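You operate a simulated robot arm through the tools that you are given. There is no shell and no other tool.

The job below is to be done with a simulated two-armed robot. You get a single attempt, and the scene is never put back.

JOB
Uncork the yellow rod and rinse its gritty top bead.
Fine: cork on to the bench; hold the water cradle down till the grit is off; the bead ends on the drip rack; the lower bead stays on the rod.
Where things are to end (x, y in the base frame): cork within 60 mm of [450, -420].

Only the result counts: the job must be done as asked and must still hold three seconds after the hand-in. Knocking over, shifting, dropping, spilling or breaking anything else fails it.

ROBOT AND FRAMES
Two 7-joint arms with two-finger parallel grippers on one trunk that stands fixed in place. Base frame: the origin is at the foot of the trunk, x ahead of it, y to its left, z up. Lengths are in mm, angles in degrees, forces in N, time in s.
The left shoulder is at [63, 196, 1104], the right one opposite. With the tool pointing down near the work surface each hand reaches from about 240 to 700 mm from the base axis, measured 20 degrees to its own side. Payload 1.57 kg a hand.
Tool frame (each hand has its own): the origin (TCP) lies between the finger pads and is the grasp point; the fingertips stand 30 mm ahead of it; z points along the fingers, y is the line along which they close. Largest opening 110 mm; finger width 24, thickness 12; the body of the gripper, 48 by 112 mm, starts 78 mm behind the TCP.
Orientation is that of the tool frame in the base frame, as [roll, pitch, yaw] about the fixed x, y, z axes, in that order (R = Rz(yaw) Ry(pitch) Rx(roll)). With the fingers straight down and closing along the base's y, the tool's x points along the base's -x, its y along +y and its z along -z.

CONTROLS
- The arms move only by the tool play_rows. It takes "left_moves", "right_moves" or both (then of equal length, played together; a hand with none holds still); each is a list of rows, each a list of 6 numbers: the shift along the tool's x, y, z in mm, then the turn, a rotation vector about the tool's x, y, z in degrees. In form: [[x, y, z, rx, ry, rz], ...]. A call has 1 to 20 rows; each row shifts and turns the commanded pose from where the row before left it, along the tool's axes as they then stand. "left_hand" and "right_hand" are, for a hand that has rows, the finger opening in mm, from 0 to 110, set as the call begins (left out, the last holds). Each row takes 0.2 s and may step no farther than 50 mm and 8.6 degrees from the row before; otherwise, or with a gripper value out of range, the whole call is refused. A pose out of reach is approached as far as the arm can. The call stops where the force on the tool passes 40 N (or 10 N more than at its start, if that is more) or the arm is blocked; 0.2 s more then pass. Each finger travels about 72 mm/s and halts on what it meets, pressing with about 31 N; the grip force reading is that of the motor and also rises with nothing between the fingers. The clock runs only during rows and for 0.2 s after the last one: add rows that do not move to give the fingers time. The reply holds the time, the measured pose of the TCP, the force on the tool along the base axes, the opening and the grip force, in the units named above and with some noise, with the torque about the TCP (base axes, N m) and any sound that the robot's microphone picked up.
- Cameras (640 x 400 px; columns grow to the right, rows downward): "scene" is now at [101.6, -34.7, 1675.7]; the picture's right is [-0.26, -0.97, -0.00], its down [-0.85, 0.23, -0.48] and it looks along [0.46, -0.12, -0.88] (base axes); focal length 320 px, centre (320, 200). "left" rides on the left gripper at [70, -16, -141] in its tool frame; the picture's right is [0.23, 0.97, 0.00], its down [-0.85, 0.20, -0.48] and it looks along [-0.47, 0.11, 0.88] (tool axes); focal length 222 px, centre (320, 200). "right" rides on the right gripper at [70, 16, -141] in its tool frame; the picture's right is [-0.23, 0.97, 0.00], its down [-0.86, -0.20, -0.48] and it looks along [-0.47, -0.11, 0.88] (tool axes); focal length 222 px, centre (320, 200). There is no depth. A picture from a camera that has moved, and an enlarged one, comes with that camera's place and axes in the base frame and with its lens. The place of the scene camera against the robot may be out by one fixed shift of up to 25 mm in any direction.
- get_image(camera): a new picture of that camera. No time passes.
- lift_body(by): slides the trunk up (or, below 0, down) by that many mm; the arms and the scene camera ride with it, the base frame stays. It gives what a move gives, with no picture.
- pan_tilt(pan, tilt): turns the head with the scene camera to pan (to the left, within 86 degrees either way) and tilt (down, from -29 to 69), counted from straight ahead of the robot. It gives what a move gives.
- zoom(camera, box): a new picture of the part [left, top, right, bottom] of that camera's present view, enlarged. No time passes.
- finish_job(): hands the job in; it is judged then, once.

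Nothing tells you positions but the pictures and the camera data. Unless the task says otherwise, let go and move clear before handing in.

The tools are called after "Call:" as name(argument=value, ...) on one line, values as JSON. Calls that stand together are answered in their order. play_rows: Moves the arms, as the interface text tells. Its arguments: {"type":"object","properties":{"left_moves":{"type":"array"},"left_hand":{"type":"number"},"right_moves":{"type":"array"},"right_hand":{"type":"number"}},"required":[]} The other tools are called the same way: lift_body (by) slides the trunk up or down; pan_tilt (pan, tilt) turns the head that bears the scene camera; get_image (camera) takes a picture; zoom (camera, box) takes an enlarged picture of a part of a camera's view; finish_job () hands the job in.

At the start:

```text
time: 0.0
left_tcp_pos: [539.0, 13.0, 1109.6]
left_orientation: [179.9, -0.2, 180.0]
left_contact_force: [-1.0, 0.1, -0.1]
left_moment: [0.01, 0.0, 0.02]
left_grip_width: 110.1
left_gripper_force: 0.1
right_tcp_pos: [459.7, -396.4, 1115.0]
right_orientation: [180.0, 0.0, -180.0]
right_contact_force: [-1.3, -0.3, 0.0]
right_moment: [0.0, 0.0, 0.01]
right_grip_width: 110.1
right_gripper_force: 0.1
trunk travel left (down, up): [-700.0, 290.0]
head pan, tilt: [-14.9, 61.3]
```

scene: 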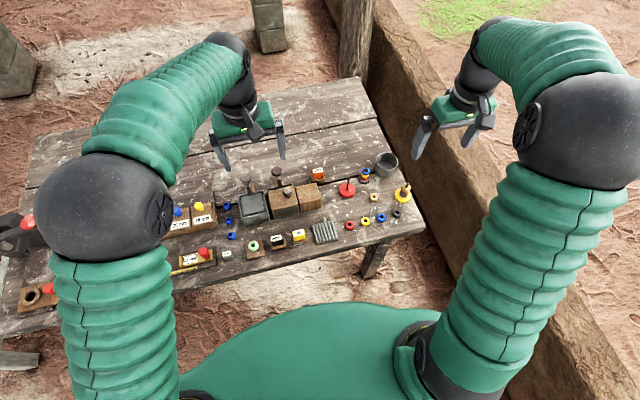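
right: 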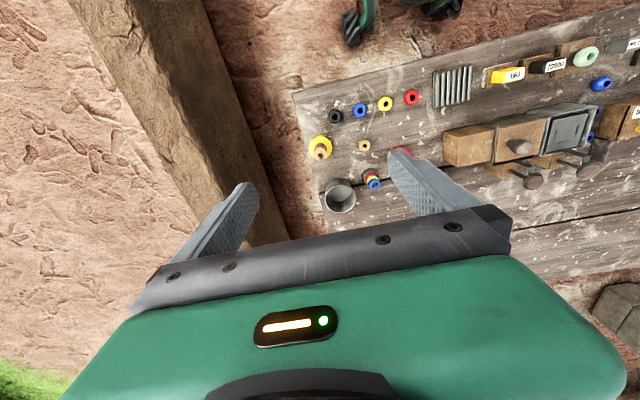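
left: 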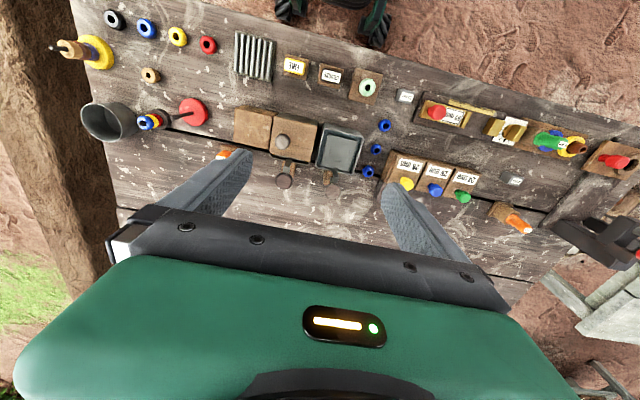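

I see a bench with many objects: a yellow-based rod at the right edge, a cup, a red-based rod with beads, a rinse box and drip rack. I'll take close-up pictures first.

Call:
zoom(camera="scene", box=[300, 140, 440, 250])

Call:
zoom(camera="scene", box=[200, 150, 340, 260])

Call:
zoom(camera="left", box=[40, 0, 240, 160])

Call:
zoom(camera="left", box=[220, 20, 420, 200])

Call:
zoom(camera="left", box=[380, 60, 640, 260])

Call:
zoom(camera="right", box=[290, 50, 490, 220])

```text
3.64 times, centred on (370, 195) of scene
camera zoom: at [101.6, -34.7, 1675.7], right [-0.26, -0.97, 0.0], down [-0.85, 0.23, -0.48], along [0.46, -0.12, -0.88], focal length 1162 px, centre (138, 218)
```

zoom: 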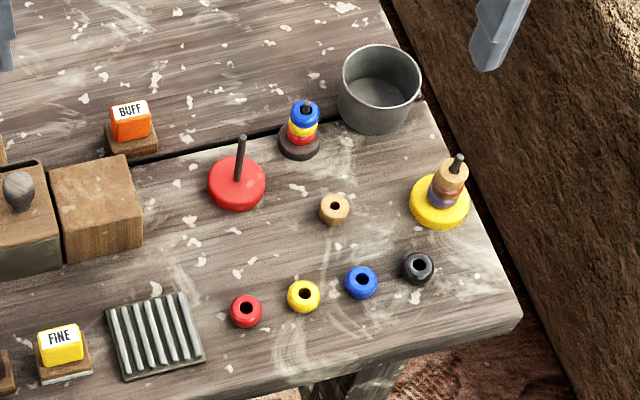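

```text
3.64 times, centred on (270, 205) of scene
camera zoom: at [101.6, -34.7, 1675.7], right [-0.26, -0.97, 0.0], down [-0.85, 0.23, -0.48], along [0.46, -0.12, -0.88], focal length 1162 px, centre (502, 182)
```

zoom: 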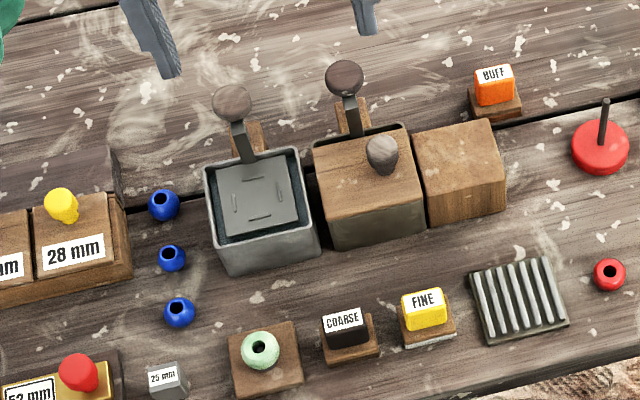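

```text
2.50 times, centred on (140, 80) of left
camera zoom: at [469.4, -3.8, 1250.4], right [-0.23, 0.97, 0.0], down [0.86, 0.2, 0.48], along [0.47, 0.11, -0.88], focal length 555 px, centre (770, 500)
```

zoom: 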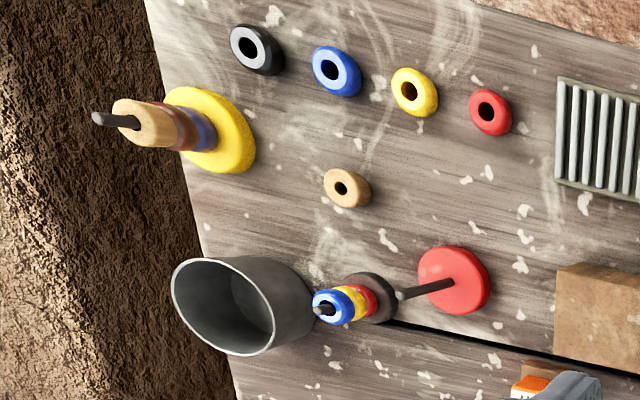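

```text
2.22 times, centred on (320, 110) of left
camera zoom: at [469.4, -3.8, 1250.4], right [-0.23, 0.97, 0.0], down [0.86, 0.2, 0.48], along [0.47, 0.11, -0.88], focal length 494 px, centre (320, 400)
```

zoom: 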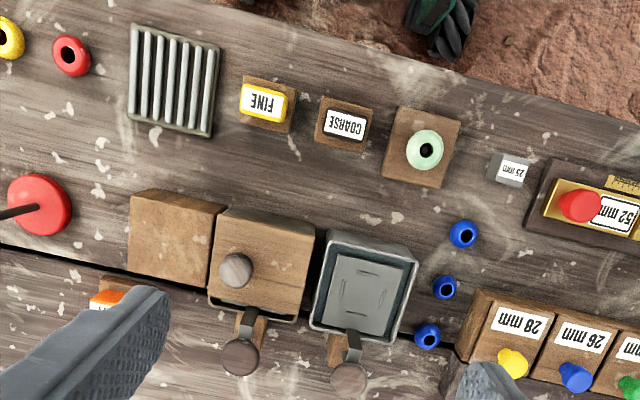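

```text
2.00 times, centred on (510, 160) of left
camera zoom: at [469.4, -3.8, 1250.4], right [-0.23, 0.97, 0.0], down [0.86, 0.2, 0.48], along [0.47, 0.11, -0.88], focal length 444 px, centre (-60, 280)
```

zoom: 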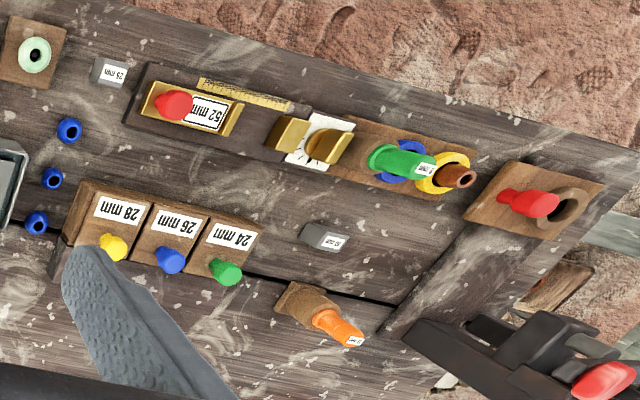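

```text
2.35 times, centred on (390, 135) of right
camera zoom: at [387.5, -381.6, 1256.1], right [0.23, 0.97, 0.0], down [0.86, -0.2, 0.48], along [0.47, -0.11, -0.88], focal length 523 px, centre (155, 353)
```

zoom: 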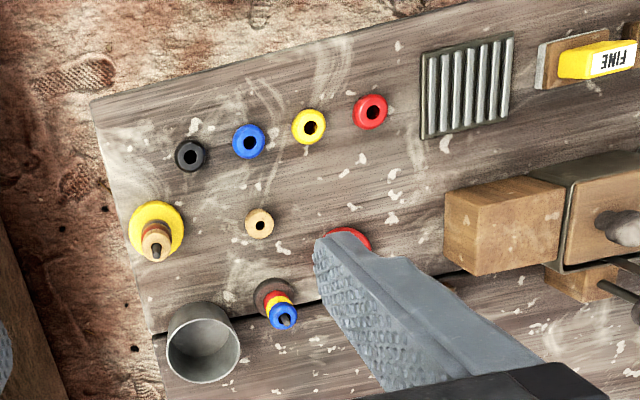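

The bench top is near z≈755; the yellow rod is near (519, -401), with the tanks near (575, 0). I'll lower both hands a little to get closer views.

Call:
play_rows(left_moves=[[20, 0, 40, 0, 0, 0], [20, 0, 40, 0, 0, 0], [20, 0, 40, 0, 0, 0], [0, 0, 10, 0, 0, 0]], right_moves=[[15, 0, 45, 0, 0, 0], [15, 0, 45, 0, 0, 0], [0, 0, 45, 0, 0, 0], [0, 0, 20, 0, 0, 0]])

Call:
get_image(camera="left")

Call:
get_image(camera="right")

Call:
get_image(camera="scene")

```text
time: 1.0
left_tcp_pos: [477.9, 12.6, 978.4]
left_orientation: [179.9, 0.0, -179.9]
left_contact_force: [0.4, 0.0, 0.2]
left_moment: [0.0, 0.01, 0.03]
left_grip_width: 109.9
left_gripper_force: 0.1
right_tcp_pos: [430.1, -396.8, 960.1]
right_orientation: [179.9, 0.2, -179.9]
right_contact_force: [0.2, -0.4, -0.3]
right_moment: [-0.03, 0.02, -0.02]
right_grip_width: 110.0
right_gripper_force: 0.1
trunk travel left (down, up): [-700.0, 290.0]
head pan, tilt: [-14.9, 61.3]
```

```text
taken
camera left: at [408.9, -3.6, 1121.2], right [-0.23, 0.97, 0.0], down [0.86, 0.2, 0.48], along [0.47, 0.11, -0.88], focal length 222 px, centre (320, 200)
```

left: 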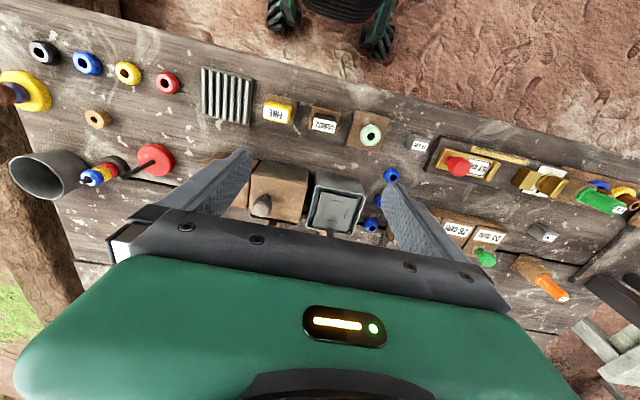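

```text
taken
camera right: at [357.7, -381.9, 1101.7], right [0.23, 0.97, 0.0], down [0.85, -0.2, 0.48], along [0.47, -0.11, -0.88], focal length 222 px, centre (320, 200)
```

right: 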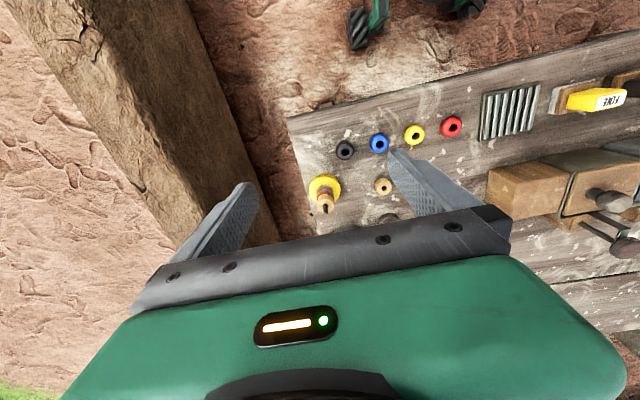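

```text
taken
camera scene: at [102.5, -35.8, 1675.7], right [-0.26, -0.97, 0.0], down [-0.85, 0.23, -0.48], along [0.46, -0.12, -0.88], focal length 320 px, centre (320, 200)
```

scene: 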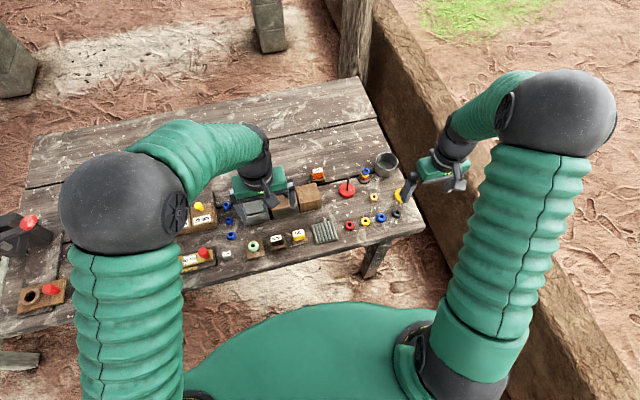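

The closer views show the layout; I'm now enlarging them to see the rod's stack and the tanks.

Call:
zoom(camera="right", box=[280, 100, 440, 230])

Call:
zoom(camera="left", box=[220, 140, 420, 250])

Call:
zoom(camera="right", box=[470, 120, 640, 260])

Call:
zoom(camera="scene", box=[310, 150, 420, 240])

```text
3.08 times, centred on (360, 165) of right
camera zoom: at [357.7, -381.9, 1101.7], right [0.23, 0.97, 0.0], down [0.85, -0.2, 0.48], along [0.47, -0.11, -0.88], focal length 684 px, centre (197, 308)
```

zoom: 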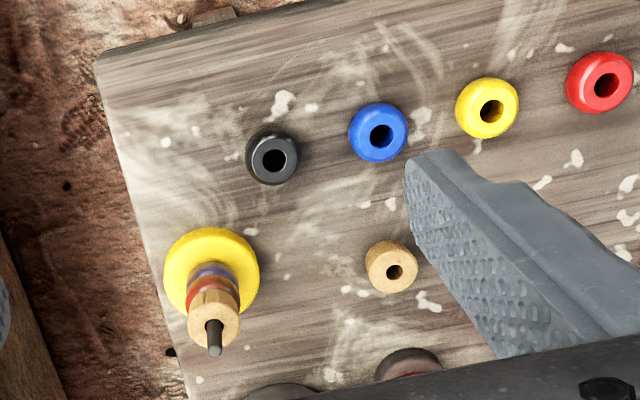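

```text
3.20 times, centred on (320, 195) of left
camera zoom: at [408.9, -3.6, 1121.2], right [-0.23, 0.97, 0.0], down [0.86, 0.2, 0.48], along [0.47, 0.11, -0.88], focal length 711 px, centre (320, 216)
```

zoom: 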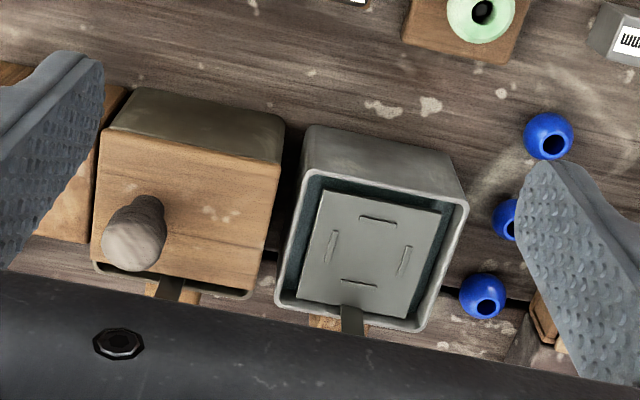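

```text
2.86 times, centred on (555, 190) of right
camera zoom: at [357.7, -381.9, 1101.7], right [0.23, 0.97, 0.0], down [0.85, -0.2, 0.48], along [0.47, -0.11, -0.88], focal length 635 px, centre (-351, 229)
```

zoom: 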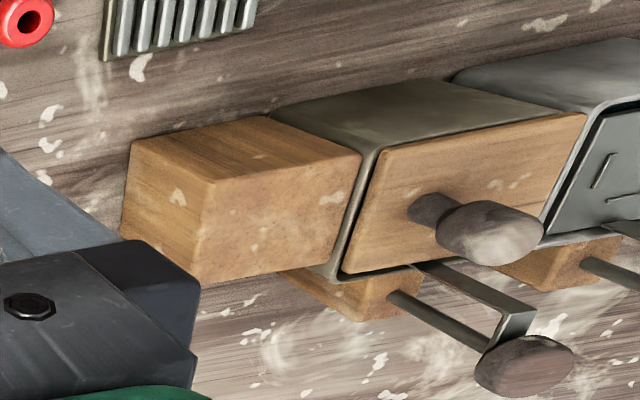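

```text
4.44 times, centred on (365, 195) of scene
camera zoom: at [102.5, -35.8, 1675.7], right [-0.26, -0.97, 0.0], down [-0.85, 0.23, -0.48], along [0.46, -0.12, -0.88], focal length 1420 px, centre (120, 222)
```

zoom: 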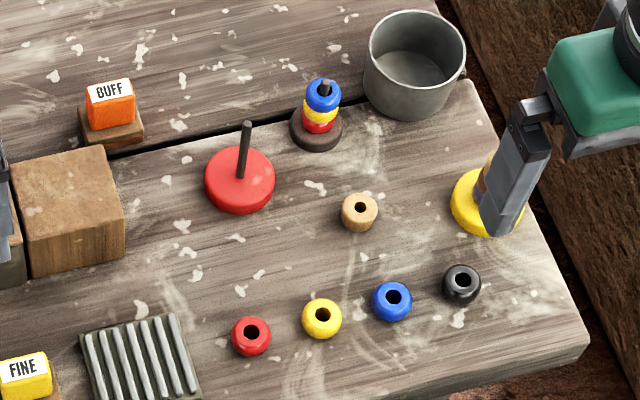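

The open grey tank has a cradle plate with a handle. I'll check whether it holds water.

Call:
zoom(camera="left", box=[300, 170, 372, 246])

Call:
zoom(camera="right", box=[300, 160, 350, 220])

Call:
zoom(camera="left", box=[0, 60, 200, 210])

```text
5.26 times, centred on (336, 208) of left
camera zoom: at [408.9, -3.6, 1121.2], right [-0.23, 0.97, 0.0], down [0.86, 0.2, 0.48], along [0.47, 0.11, -0.88], focal length 1169 px, centre (236, 158)
```

zoom: 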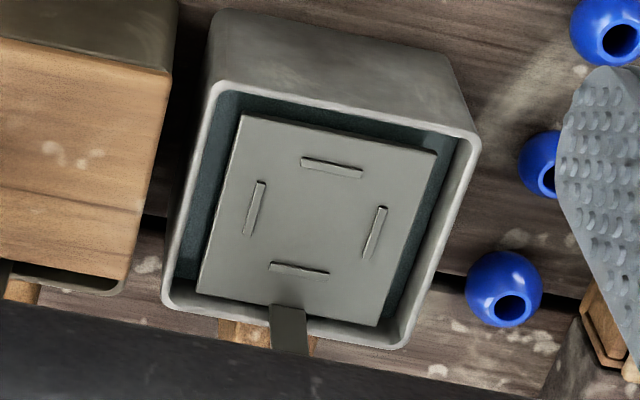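

```text
6.67 times, centred on (325, 190) of right
camera zoom: at [357.7, -381.9, 1101.7], right [0.23, 0.97, 0.0], down [0.85, -0.2, 0.48], along [0.47, -0.11, -0.88], focal length 1481 px, centre (287, 267)
```

zoom: 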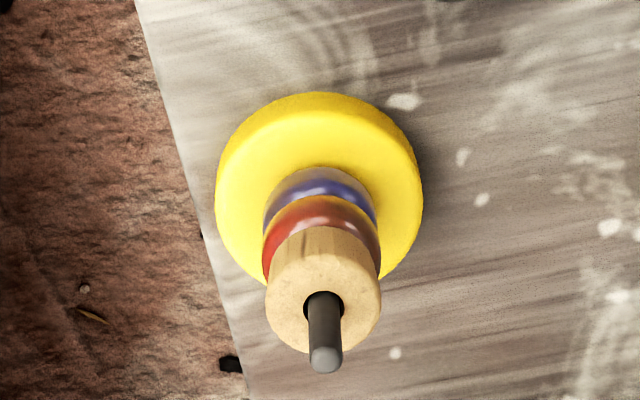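

```text
2.67 times, centred on (100, 135) of left
camera zoom: at [408.9, -3.6, 1121.2], right [-0.23, 0.97, 0.0], down [0.86, 0.2, 0.48], along [0.47, 0.11, -0.88], focal length 592 px, centre (907, 373)
```

zoom: 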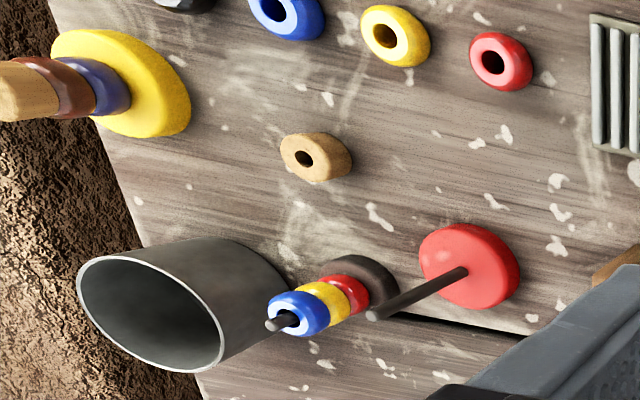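

The open grey tank shows water. The rod axis is near (521, -411), with cork top ≈816 and rod tip ≈840. I'm moving the right hand above the rod.

Call:
play_rows(right_moves=[[-30, -5, 20, 0, 0, 0], [-30, -5, 20, 0, 0, 0], [-31, -4.7, 20, 0, 0, 0], [0, 0, 5, 0, 0, 0], [0, 0, 0, 0, 0, 0]])

Call:
get_image(camera="right")

Call:
zoom(camera="right", box=[240, 130, 400, 230])

Call:
zoom(camera="scene", box=[340, 120, 480, 220])

```text
time: 2.2
left_tcp_pos: [476.0, 14.6, 980.3]
left_orientation: [-180.0, 0.1, -180.0]
left_contact_force: [0.2, 1.7, 0.7]
left_moment: [0.0, 0.0, -0.01]
left_grip_width: 109.9
left_gripper_force: 0.0
right_tcp_pos: [519.5, -409.2, 894.3]
right_orientation: [180.0, 0.1, 180.0]
right_contact_force: [0.0, 0.7, -0.7]
right_moment: [0.02, -0.02, -0.03]
right_grip_width: 109.8
right_gripper_force: 0.0
trunk travel left (down, up): [-700.0, 290.0]
head pan, tilt: [-14.9, 61.3]
```

```text
taken
camera right: at [447.4, -393.8, 1035.6], right [0.23, 0.97, 0.0], down [0.85, -0.2, 0.48], along [0.47, -0.11, -0.88], focal length 222 px, centre (320, 200)
```

right: 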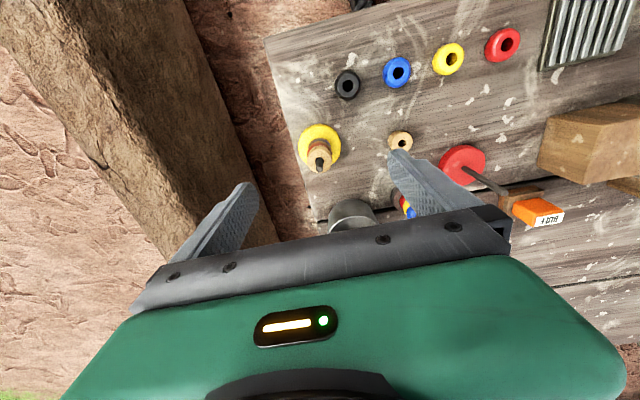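

```text
4.00 times, centred on (320, 180) of right
camera zoom: at [447.4, -393.8, 1035.6], right [0.23, 0.97, 0.0], down [0.85, -0.2, 0.48], along [0.47, -0.11, -0.88], focal length 888 px, centre (320, 280)
```

zoom: 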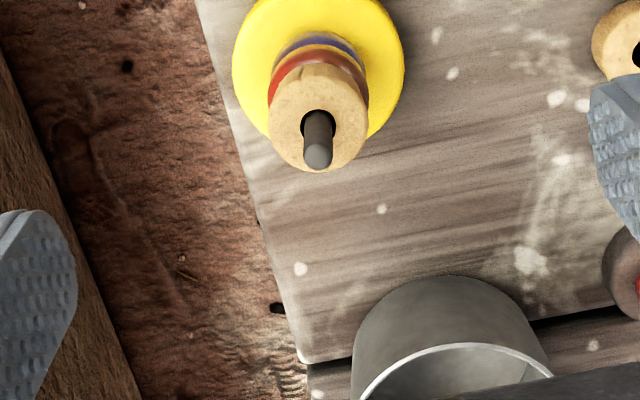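

```text
4.00 times, centred on (410, 170) of scene
camera zoom: at [101.7, -34.3, 1675.7], right [-0.26, -0.97, 0.0], down [-0.85, 0.23, -0.48], along [0.46, -0.12, -0.88], focal length 1278 px, centre (-40, 320)
```

zoom: 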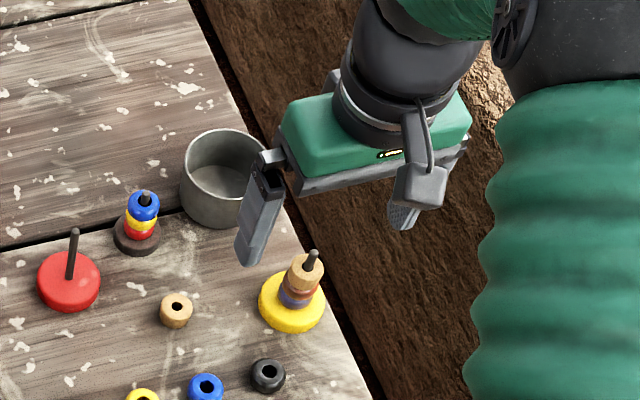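

The rod projects about 3 mm ahead and 1.5 mm to the right of my TCP. To read the heights of the stack I'll back off and tilt the hand for a side view.

Call:
play_rows(right_moves=[[40, 0, 0, 0, 0, 0], [43, 0, 20, 0, 0, 0], [0, 0, 24, 0, -8.5, 0], [0, 0, 0, 0, -8.5, 0], [0, 0, 0, 0, -8.5, 0], [0, 0, 0, 0, -8.5, 0], [0, 0, 0, 0, -8.5, 0], [0, 0, 0, 0, 0, 0]])

Call:
get_image(camera="right")

```text
time: 4.0
left_tcp_pos: [478.3, 13.2, 979.7]
left_orientation: [180.0, 0.0, 180.0]
left_contact_force: [-0.2, -0.1, -0.1]
left_moment: [0.01, 0.03, -0.01]
left_grip_width: 109.9
left_gripper_force: 0.1
right_tcp_pos: [435.7, -410.9, 850.5]
right_orientation: [180.0, 42.7, -180.0]
right_contact_force: [0.6, -0.2, -0.7]
right_moment: [-0.01, 0.05, -0.02]
right_grip_width: 109.9
right_gripper_force: 0.0
trunk travel left (down, up): [-700.0, 290.0]
head pan, tilt: [-14.9, 61.3]
```

```text
taken
camera right: at [286.9, -395.3, 907.9], right [0.17, 0.97, 0.15], down [0.3, -0.2, 0.93], along [0.94, -0.11, -0.33], focal length 222 px, centre (320, 200)
```

right: 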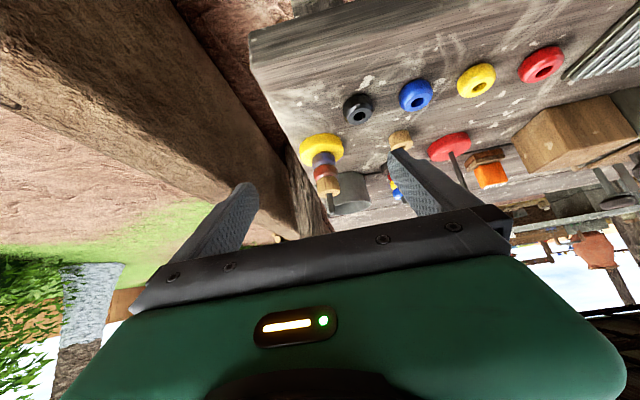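

Call:
zoom(camera="right", box=[290, 125, 370, 215])

Call:
zoom(camera="right", box=[330, 70, 460, 160])

Call:
zoom(camera="right", box=[490, 90, 640, 240])

```text
4.44 times, centred on (330, 170) of right
camera zoom: at [286.9, -395.3, 907.9], right [0.17, 0.97, 0.15], down [0.3, -0.2, 0.93], along [0.94, -0.11, -0.33], focal length 987 px, centre (276, 333)
```

zoom: 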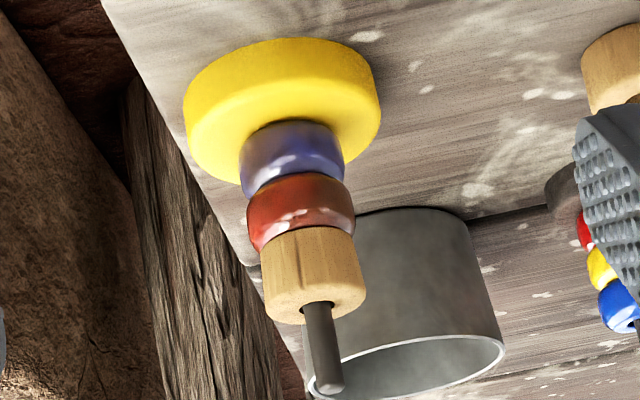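

```text
4.44 times, centred on (395, 115) of right
camera zoom: at [286.9, -395.3, 907.9], right [0.17, 0.97, 0.15], down [0.3, -0.2, 0.93], along [0.94, -0.11, -0.33], focal length 987 px, centre (-13, 578)
```

zoom: 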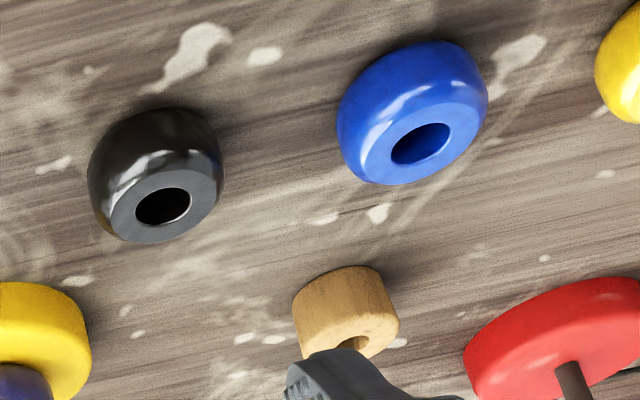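

```text
2.67 times, centred on (565, 165) of right
camera zoom: at [286.9, -395.3, 907.9], right [0.17, 0.97, 0.15], down [0.3, -0.2, 0.93], along [0.94, -0.11, -0.33], focal length 592 px, centre (-333, 293)
```

zoom: 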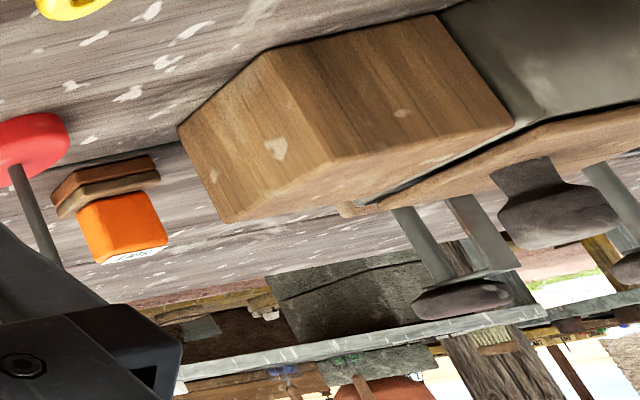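

Side view: purple ≈774–789, red ≈789–806, cork ≈806–820, bench ≈757. I'm untilting and going back above the rod to re-check alignment.

Call:
play_rows(right_moves=[[0, 0, 0, 0, 8.5, 0], [0, 0, 0, 0, 8.5, 0], [0, 0, 0, 0, 8.5, 0], [0, 0, 0, 0, 8.5, 0], [0, 0, 0, 0, 8.5, 0], [0, 0, -40, 0, 0, 0], [-42, 0, 0, 0, 0, 0], [-42.3, -0.5, 0, 0, 0, 0], [0, 0, 0, 0, 0, 0], [0, 0, 0, 0, 0, 0]])

Call:
zoom(camera="right", box=[270, 130, 370, 220])

```text
time: 6.2
left_tcp_pos: [477.7, 14.1, 980.7]
left_orientation: [-180.0, 0.1, -180.0]
left_contact_force: [0.1, 0.7, 0.2]
left_moment: [-0.02, 0.03, 0.02]
left_grip_width: 110.0
left_gripper_force: 0.1
right_tcp_pos: [521.5, -407.7, 889.3]
right_orientation: [-180.0, -0.1, 179.9]
right_contact_force: [0.1, -0.8, 0.3]
right_moment: [0.03, 0.02, 0.0]
right_grip_width: 110.1
right_gripper_force: 0.1
trunk travel left (down, up): [-700.0, 290.0]
head pan, tilt: [-14.9, 61.3]
```

```text
4.44 times, centred on (320, 175) of right
camera zoom: at [449.4, -392.3, 1032.0], right [0.23, 0.97, 0.0], down [0.85, -0.2, 0.48], along [0.47, -0.11, -0.88], focal length 987 px, centre (320, 311)
```

zoom: 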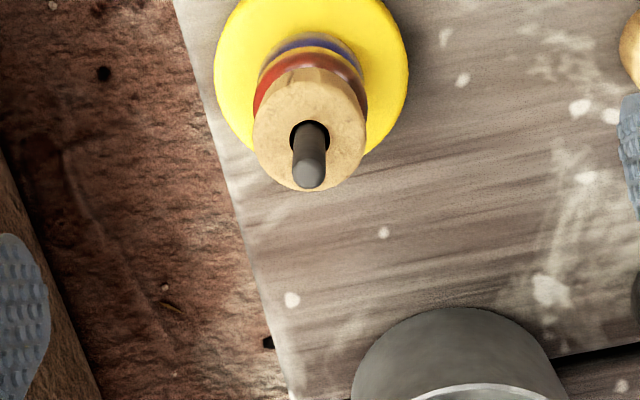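

The rod sits ~2.8 mm to the right of the TCP. I'll correct that, half-close, and descend around the cork, then check before gripping.

Call:
play_rows(right_hand=54, right_moves=[[-1, -2.8, 0, 0, 0, 0], [0, 0, 0, 0, 0, 0], [0, 0, 0, 0, 0, 0], [0, 0, 20, 0, 0, 0], [0, 0, 20, 0, 0, 0], [0, 0, 11, 0, 0, 0], [0, 0, 0, 0, 0, 0]])

Call:
zoom(camera="right", box=[250, 120, 390, 230])

Call:
zoom(camera="scene", box=[370, 150, 450, 220])

```text
time: 7.8
left_tcp_pos: [477.8, 12.8, 980.8]
left_orientation: [-179.9, -0.1, 180.0]
left_contact_force: [0.2, -0.5, -0.3]
left_moment: [-0.03, 0.0, -0.02]
left_grip_width: 110.2
left_gripper_force: 0.1
right_tcp_pos: [523.4, -413.5, 838.6]
right_orientation: [-180.0, 0.1, 180.0]
right_contact_force: [0.2, -0.6, 0.3]
right_moment: [0.01, 0.01, 0.06]
right_grip_width: 54.1
right_gripper_force: 0.1
trunk travel left (down, up): [-700.0, 290.0]
head pan, tilt: [-14.9, 61.3]
```

```text
3.64 times, centred on (320, 175) of right
camera zoom: at [451.6, -398.6, 980.5], right [0.23, 0.97, 0.0], down [0.85, -0.2, 0.48], along [0.47, -0.11, -0.88], focal length 808 px, centre (320, 291)
```

zoom: 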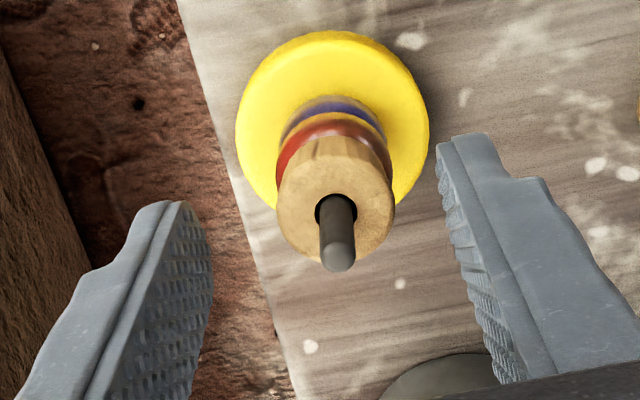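

```text
5.71 times, centred on (410, 185) of scene
camera zoom: at [101.9, -35.1, 1675.7], right [-0.26, -0.97, 0.0], down [-0.85, 0.23, -0.48], along [0.46, -0.12, -0.88], focal length 1826 px, centre (-194, 286)
```

zoom: 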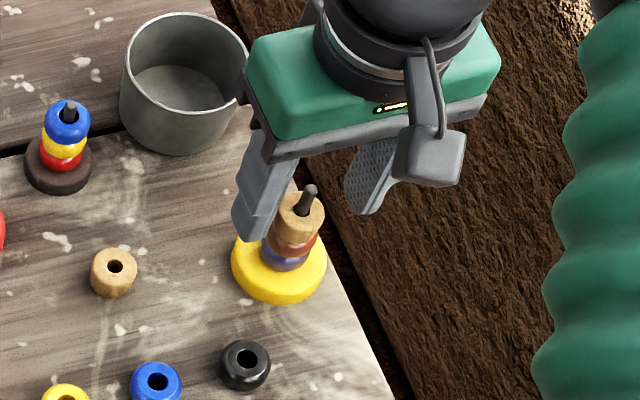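

The arm settled ~4 mm too far right relative to the rod. I'm correcting and re-checking before closing.

Call:
play_rows(right_moves=[[1.8, 3.8, 0, 0, 0, 0], [0, 0, 0, 0, 0, 0], [0, 0, 0, 0, 0, 0]])

Call:
zoom(camera="right", box=[250, 120, 390, 230])

```text
time: 8.6
left_tcp_pos: [479.2, 11.8, 980.3]
left_orientation: [-179.9, 0.0, 179.9]
left_contact_force: [-0.7, 0.1, 0.3]
left_moment: [0.02, 0.01, 0.01]
left_grip_width: 110.1
left_gripper_force: 0.0
right_tcp_pos: [520.5, -410.0, 839.1]
right_orientation: [180.0, 0.0, -180.0]
right_contact_force: [0.2, 0.2, 0.6]
right_moment: [0.01, -0.01, 0.0]
right_grip_width: 53.6
right_gripper_force: 0.0
trunk travel left (down, up): [-700.0, 290.0]
head pan, tilt: [-14.9, 61.3]
```

```text
3.64 times, centred on (320, 175) of right
camera zoom: at [449.5, -394.5, 980.4], right [0.23, 0.97, 0.0], down [0.85, -0.2, 0.48], along [0.47, -0.11, -0.88], focal length 808 px, centre (320, 291)
```

zoom: 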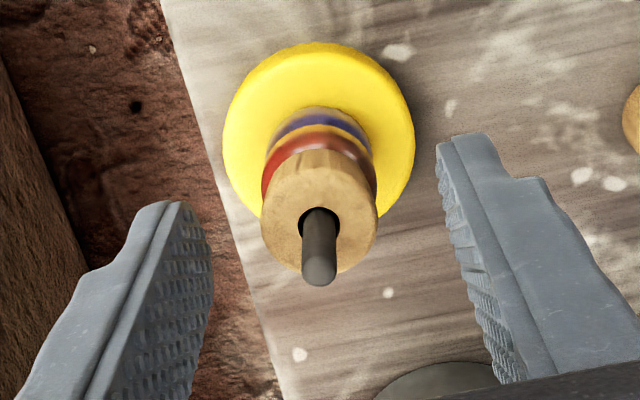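

Alignment is now within half a millimetre. Closing on the cork.

Call:
play_rows(right_hand=10, right_moves=[[0, 0, 0, 0, 0, 0], [0, 0, 0, 0, 0, 0], [0, 0, 0, 0, 0, 0], [0, 0, 0, 0, 0, 0]])

Call:
zoom(camera="right", box=[250, 120, 390, 230])

```text
time: 9.6
left_tcp_pos: [478.0, 13.0, 980.4]
left_orientation: [-180.0, 0.0, 180.0]
left_contact_force: [-0.5, -0.3, 0.2]
left_moment: [0.02, -0.02, -0.01]
left_grip_width: 110.1
left_gripper_force: 0.0
right_tcp_pos: [521.1, -409.2, 838.4]
right_orientation: [179.9, 0.0, -180.0]
right_contact_force: [-0.5, -0.5, 0.5]
right_moment: [-0.01, 0.01, 0.0]
right_grip_width: 20.0
right_gripper_force: 31.3
trunk travel left (down, up): [-700.0, 290.0]
head pan, tilt: [-14.9, 61.3]
```

```text
3.64 times, centred on (320, 175) of right
camera zoom: at [449.5, -394.5, 980.5], right [0.23, 0.97, 0.0], down [0.85, -0.2, 0.48], along [0.47, -0.11, -0.88], focal length 808 px, centre (320, 291)
```

zoom: 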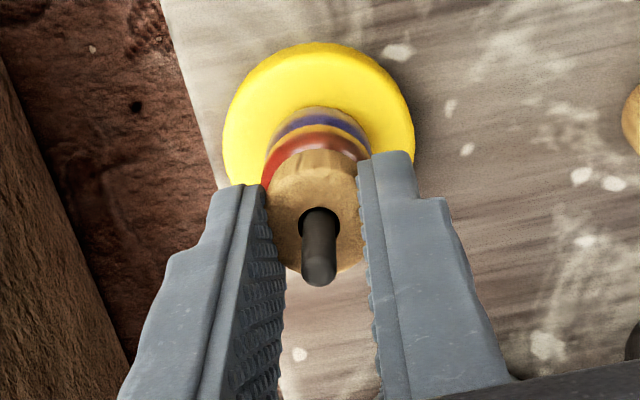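

The cork is gripped at 20 mm. Pulling up slowly while watching the force.

Call:
play_rows(right_moves=[[0, 0, -1, 0, 0, 0], [0, 0, -1, 0, 0, 0], [0, 0, -1, 0, 0, 0], [0, 0, -1, 0, 0, 0]])

Call:
zoom(camera="right", box=[250, 120, 390, 230])

```text
time: 10.6
left_tcp_pos: [478.2, 13.6, 980.0]
left_orientation: [-180.0, 0.0, 180.0]
left_contact_force: [0.7, 0.2, 0.4]
left_moment: [-0.02, 0.02, -0.01]
left_grip_width: 110.0
left_gripper_force: 0.0
right_tcp_pos: [520.0, -411.0, 843.0]
right_orientation: [-179.9, 0.1, -180.0]
right_contact_force: [-0.5, 0.0, 0.0]
right_moment: [-0.02, 0.0, 0.0]
right_grip_width: 19.4
right_gripper_force: 31.5
trunk travel left (down, up): [-700.0, 290.0]
head pan, tilt: [-14.9, 61.3]
```

```text
3.64 times, centred on (320, 175) of right
camera zoom: at [448.2, -394.8, 984.9], right [0.23, 0.97, 0.0], down [0.85, -0.2, 0.48], along [0.47, -0.11, -0.88], focal length 808 px, centre (320, 291)
```

zoom: 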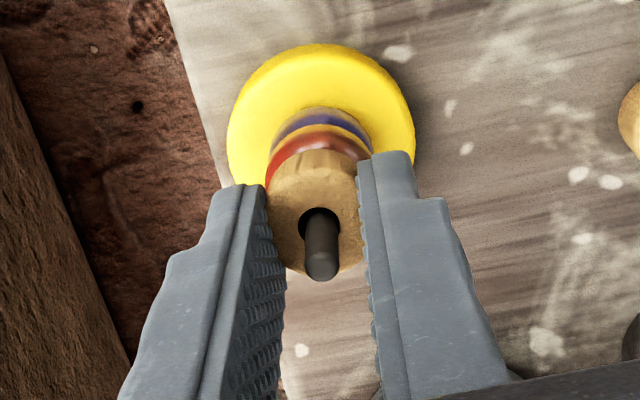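

The cork slides freely with no load. Continuing the lift.

Call:
play_rows(right_moves=[[0, 0, -3, 0, 0, 0], [0, 0, -4, 0, 0, 0], [0, 0, -5, 0, 0, 0], [0, 0, -6, 0, 0, 0], [0, 0, -8, 0, 0, 0], [0, 0, -10, 0, 0, 0], [0, 0, -14, 0, 0, 0], [0, 0, 0, 0, 0, 0]])

Call:
zoom(camera="right", box=[250, 120, 390, 230])

Call:
zoom(camera="scene", box=[370, 150, 450, 220])

```text
time: 12.4
left_tcp_pos: [478.0, 12.8, 980.3]
left_orientation: [-180.0, 0.0, -180.0]
left_contact_force: [0.0, 0.6, 0.7]
left_moment: [0.0, 0.01, 0.0]
left_grip_width: 110.1
left_gripper_force: 0.0
right_tcp_pos: [519.1, -411.3, 895.6]
right_orientation: [179.9, 0.0, 179.9]
right_contact_force: [-0.8, 0.5, 0.1]
right_moment: [0.03, 0.0, -0.02]
right_grip_width: 19.9
right_gripper_force: 31.3
trunk travel left (down, up): [-700.0, 290.0]
head pan, tilt: [-14.9, 61.3]
```

```text
3.64 times, centred on (320, 175) of right
camera zoom: at [448.4, -395.2, 1036.7], right [0.23, 0.97, 0.0], down [0.86, -0.2, 0.48], along [0.47, -0.11, -0.88], focal length 808 px, centre (320, 291)
```

zoom: 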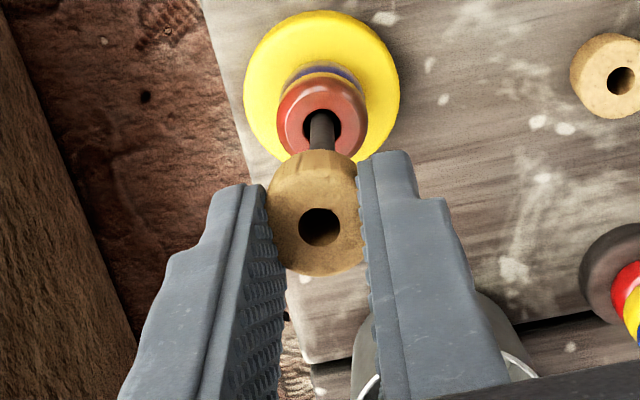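

```text
5.71 times, centred on (410, 185) of scene
camera zoom: at [102.5, -35.1, 1675.6], right [-0.26, -0.97, 0.0], down [-0.85, 0.23, -0.48], along [0.46, -0.12, -0.88], focal length 1826 px, centre (-194, 286)
```

zoom: 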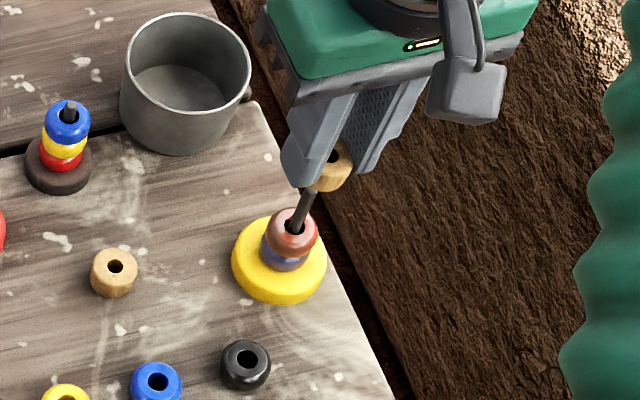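

The cork is off; the red gritty bead and purple lower bead remain on the rod. I'm carrying the cork to about (437, -418), a clear spot within the target.

Call:
play_rows(right_moves=[[40, -3, 0, 0, 0, 0], [42, -4, 0, 0, 0, 0], [0, 0, 30, 0, 0, 0], [0, 0, 20, 0, 0, 0], [0, 0, 0, 0, 0, 0], [0, 0, 0, 0, 0, 0]])

Call:
get_image(camera="right")

Call:
zoom(camera="right", box=[240, 100, 400, 230])

Call:
zoom(camera="scene", box=[370, 150, 450, 240])

```text
time: 13.8
left_tcp_pos: [478.6, 13.9, 980.5]
left_orientation: [180.0, -0.1, -180.0]
left_contact_force: [0.4, 0.4, -0.3]
left_moment: [0.01, -0.01, -0.03]
left_grip_width: 109.8
left_gripper_force: 0.1
right_tcp_pos: [437.5, -416.6, 844.6]
right_orientation: [-180.0, 0.0, 180.0]
right_contact_force: [0.0, -0.4, 0.1]
right_moment: [0.01, 0.03, 0.03]
right_grip_width: 19.8
right_gripper_force: 31.1
trunk travel left (down, up): [-700.0, 290.0]
head pan, tilt: [-14.9, 61.3]
```

```text
taken
camera right: at [365.3, -401.5, 987.3], right [0.23, 0.97, 0.0], down [0.85, -0.2, 0.48], along [0.47, -0.11, -0.88], focal length 222 px, centre (320, 200)
```

right: 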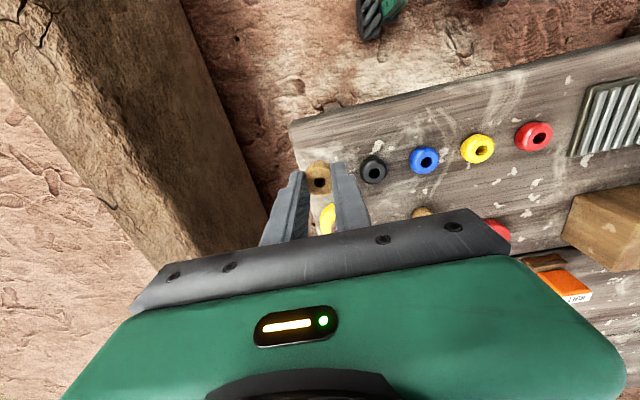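

```text
3.08 times, centred on (320, 165) of right
camera zoom: at [365.3, -401.5, 987.3], right [0.23, 0.97, 0.0], down [0.85, -0.2, 0.48], along [0.47, -0.11, -0.88], focal length 684 px, centre (320, 308)
```

zoom: 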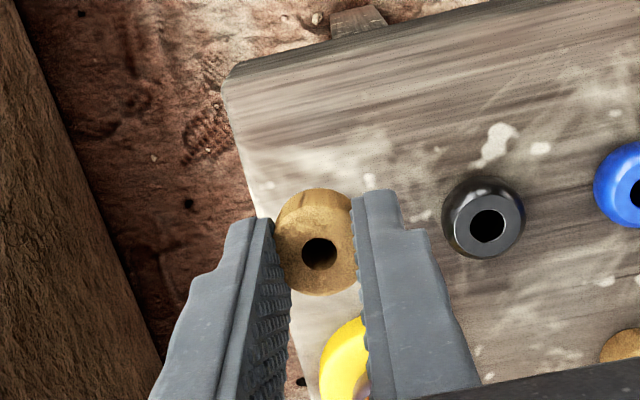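

```text
4.44 times, centred on (410, 195) of scene
camera zoom: at [102.3, -34.7, 1675.6], right [-0.26, -0.97, 0.0], down [-0.85, 0.23, -0.48], along [0.46, -0.12, -0.88], focal length 1420 px, centre (-80, 222)
```

zoom: 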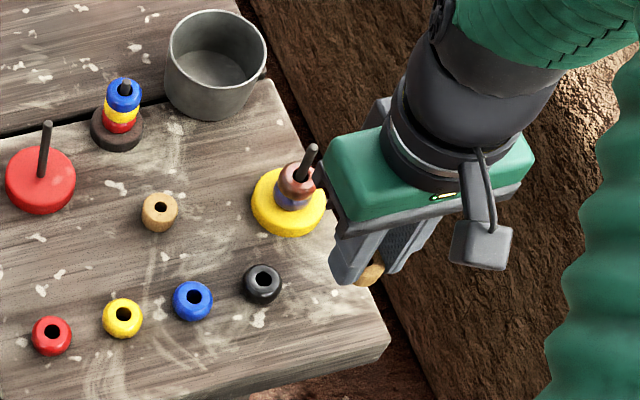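

The landing spot is ~27 mm in from the bench edge and clear of the black bead. Lowering.

Call:
play_rows(right_moves=[[0, 0, 20, 0, 0, 0], [0, 0, 15, 0, 0, 0], [0, 0, 6, 0, 0, 0], [0, 0, 0, 0, 0, 0], [0, 0, 0, 0, 0, 0]])

Call:
play_rows(right_moves=[[0, 0, 1, 0, 0, 0], [0, 0, 1, 0, 0, 0], [0, 0, 1, 0, 0, 0]])

Call:
zoom(camera="right", box=[240, 100, 400, 230])

```text
time: 15.0
left_tcp_pos: [478.4, 14.1, 979.6]
left_orientation: [180.0, 0.1, -180.0]
left_contact_force: [-0.2, -0.2, -0.2]
left_moment: [0.0, 0.0, 0.03]
left_grip_width: 110.1
left_gripper_force: 0.0
right_tcp_pos: [437.4, -419.4, 805.4]
right_orientation: [-180.0, 0.0, 179.9]
right_contact_force: [0.3, -0.4, 0.9]
right_moment: [0.01, 0.03, 0.03]
right_grip_width: 19.3
right_gripper_force: 31.2
trunk travel left (down, up): [-700.0, 290.0]
head pan, tilt: [-14.9, 61.3]
```

```text
time: 15.8
left_tcp_pos: [477.6, 13.2, 980.5]
left_orientation: [-180.0, 0.1, 179.9]
left_contact_force: [-0.1, -0.2, 0.0]
left_moment: [0.0, -0.01, 0.04]
left_grip_width: 110.0
left_gripper_force: 0.1
right_tcp_pos: [436.0, -418.2, 801.3]
right_orientation: [179.9, 0.1, -179.9]
right_contact_force: [0.0, 0.0, -0.7]
right_moment: [0.0, 0.0, -0.02]
right_grip_width: 19.6
right_gripper_force: 30.3
trunk travel left (down, up): [-700.0, 290.0]
head pan, tilt: [-14.9, 61.3]
```

```text
3.08 times, centred on (320, 165) of right
camera zoom: at [365.5, -402.3, 942.9], right [0.23, 0.97, 0.0], down [0.85, -0.2, 0.48], along [0.47, -0.11, -0.88], focal length 684 px, centre (320, 308)
```

zoom: 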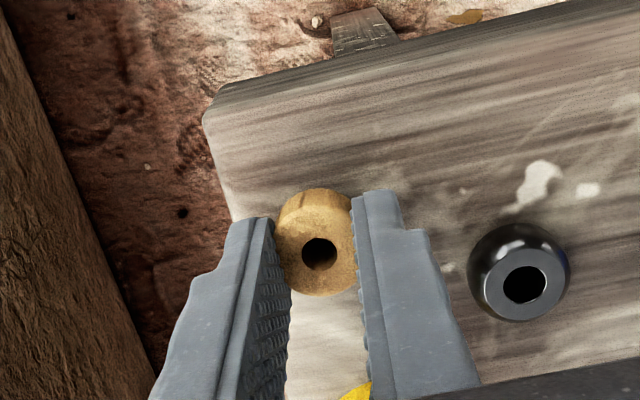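

No contact yet; lowering in small steps.

Call:
play_rows(right_moves=[[0, 0, 1, 0, 0, 0], [0, 0, 1, 0, 0, 0], [0, 0, 1, 0, 0, 0]])

Call:
play_rows(right_moves=[[0, 0, 1, 0, 0, 0], [0, 0, 1, 0, 0, 0]])

```text
time: 16.6
left_tcp_pos: [477.1, 13.5, 981.6]
left_orientation: [-180.0, 0.0, 179.9]
left_contact_force: [-0.2, -0.2, -0.7]
left_moment: [-0.01, -0.01, 0.01]
left_grip_width: 109.8
left_gripper_force: 0.0
right_tcp_pos: [437.1, -418.8, 798.6]
right_orientation: [180.0, 0.1, -180.0]
right_contact_force: [0.1, -0.1, 0.4]
right_moment: [0.0, -0.03, 0.0]
right_grip_width: 19.5
right_gripper_force: 30.9
trunk travel left (down, up): [-700.0, 290.0]
head pan, tilt: [-14.9, 61.3]
```

```text
time: 17.2
left_tcp_pos: [478.6, 14.7, 979.9]
left_orientation: [-180.0, 0.1, -180.0]
left_contact_force: [0.4, -0.1, -0.2]
left_moment: [0.01, 0.03, 0.01]
left_grip_width: 110.0
left_gripper_force: 0.0
right_tcp_pos: [438.1, -417.1, 796.4]
right_orientation: [179.9, 0.0, 179.9]
right_contact_force: [0.0, -0.6, 0.0]
right_moment: [-0.04, 0.02, -0.02]
right_grip_width: 19.7
right_gripper_force: 31.1
trunk travel left (down, up): [-700.0, 290.0]
head pan, tilt: [-14.9, 61.3]
```

Call:
play_rows(right_moves=[[0, 0, 1, 0, 0, 0], [0, 0, 1, 0, 0, 0]])

Call:
play_rows(right_moves=[[0, 0, 1, 0, 0, 0], [0, 0, 0.5, 0, 0, 0]])

Call:
zoom(camera="right", box=[270, 110, 370, 200])

```text
time: 17.8
left_tcp_pos: [477.4, 13.9, 979.8]
left_orientation: [179.9, 0.0, -179.9]
left_contact_force: [-0.6, 0.3, -0.8]
left_moment: [-0.01, 0.01, 0.0]
left_grip_width: 109.9
left_gripper_force: 0.0
right_tcp_pos: [437.3, -418.7, 793.5]
right_orientation: [179.9, 0.1, 180.0]
right_contact_force: [0.5, -0.1, 2.6]
right_moment: [0.01, -0.01, 0.02]
right_grip_width: 19.6
right_gripper_force: 30.8
trunk travel left (down, up): [-700.0, 290.0]
head pan, tilt: [-14.9, 61.3]
```

```text
time: 18.4
left_tcp_pos: [477.4, 14.1, 980.8]
left_orientation: [180.0, 0.1, 179.9]
left_contact_force: [-0.3, 0.4, 0.1]
left_moment: [-0.01, -0.01, -0.02]
left_grip_width: 110.1
left_gripper_force: 0.1
right_tcp_pos: [436.5, -418.9, 792.9]
right_orientation: [-179.9, 0.3, -180.0]
right_contact_force: [1.0, -0.1, 10.9]
right_moment: [-0.02, -0.05, -0.05]
right_grip_width: 19.9
right_gripper_force: 31.4
trunk travel left (down, up): [-700.0, 290.0]
head pan, tilt: [-14.9, 61.3]
```

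```text
4.44 times, centred on (320, 155) of right
camera zoom: at [365.4, -402.0, 934.5], right [0.23, 0.97, 0.0], down [0.85, -0.2, 0.48], along [0.47, -0.11, -0.88], focal length 987 px, centre (320, 400)
```

zoom: 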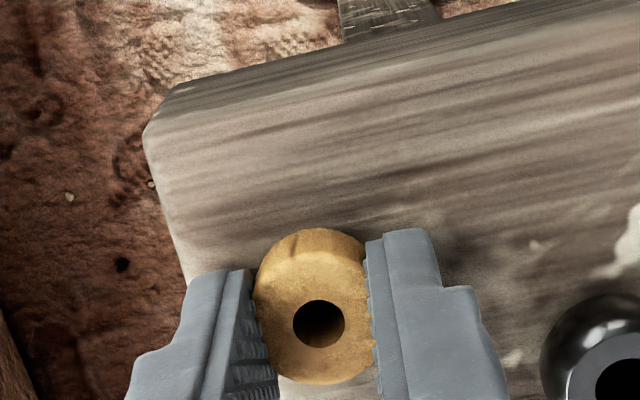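

The cork touches the bench at TCP z≈793. I'll ease off and open the fingers slightly to release it.

Call:
play_rows(right_hand=36, right_moves=[[0, 0, -0.8, 0, 0, 0], [0, 0, 0, 0, 0, 0], [0, 0, 0, 0, 0, 0], [0, 0, 0, 0, 0, 0]])

Call:
zoom(camera="right", box=[270, 110, 370, 200])

Call:
play_rows(right_moves=[[0, 0, 1, 0, 0, 0], [0, 0, 1, 0, 0, 0], [0, 0, 1, 0, 0, 0], [0, 0, 0.5, 0, 0, 0]])

```text
time: 19.4
left_tcp_pos: [477.7, 14.0, 978.8]
left_orientation: [179.9, 0.0, -179.9]
left_contact_force: [0.5, -0.7, -0.2]
left_moment: [-0.02, 0.03, -0.02]
left_grip_width: 110.0
left_gripper_force: 0.0
right_tcp_pos: [437.4, -417.5, 792.2]
right_orientation: [179.9, 0.1, 180.0]
right_contact_force: [-1.1, -0.4, -0.8]
right_moment: [0.02, 0.03, 0.03]
right_grip_width: 36.0
right_gripper_force: 0.1
trunk travel left (down, up): [-700.0, 290.0]
head pan, tilt: [-14.9, 61.3]
```

```text
4.44 times, centred on (320, 155) of right
camera zoom: at [365.9, -402.0, 934.3], right [0.23, 0.97, 0.0], down [0.85, -0.2, 0.48], along [0.47, -0.11, -0.88], focal length 987 px, centre (320, 400)
```

zoom: 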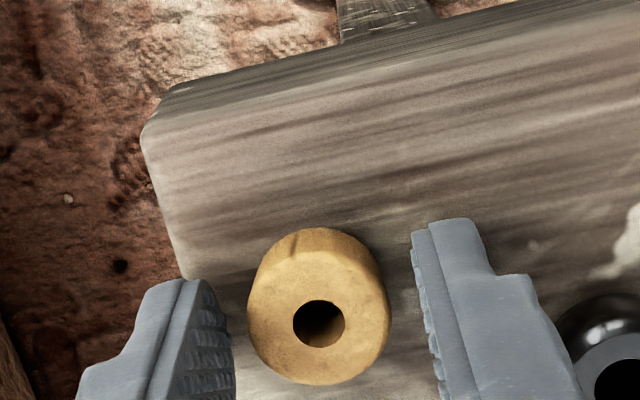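

```text
time: 20.4
left_tcp_pos: [477.5, 13.6, 979.4]
left_orientation: [180.0, 0.0, -179.9]
left_contact_force: [-0.9, 0.8, -0.4]
left_moment: [-0.02, -0.02, 0.03]
left_grip_width: 110.2
left_gripper_force: 0.1
right_tcp_pos: [437.8, -418.4, 789.6]
right_orientation: [179.9, 0.2, -179.9]
right_contact_force: [2.5, -0.1, 7.4]
right_moment: [0.1, -0.01, -0.11]
right_grip_width: 35.9
right_gripper_force: 0.0
trunk travel left (down, up): [-700.0, 290.0]
head pan, tilt: [-14.9, 61.3]
```

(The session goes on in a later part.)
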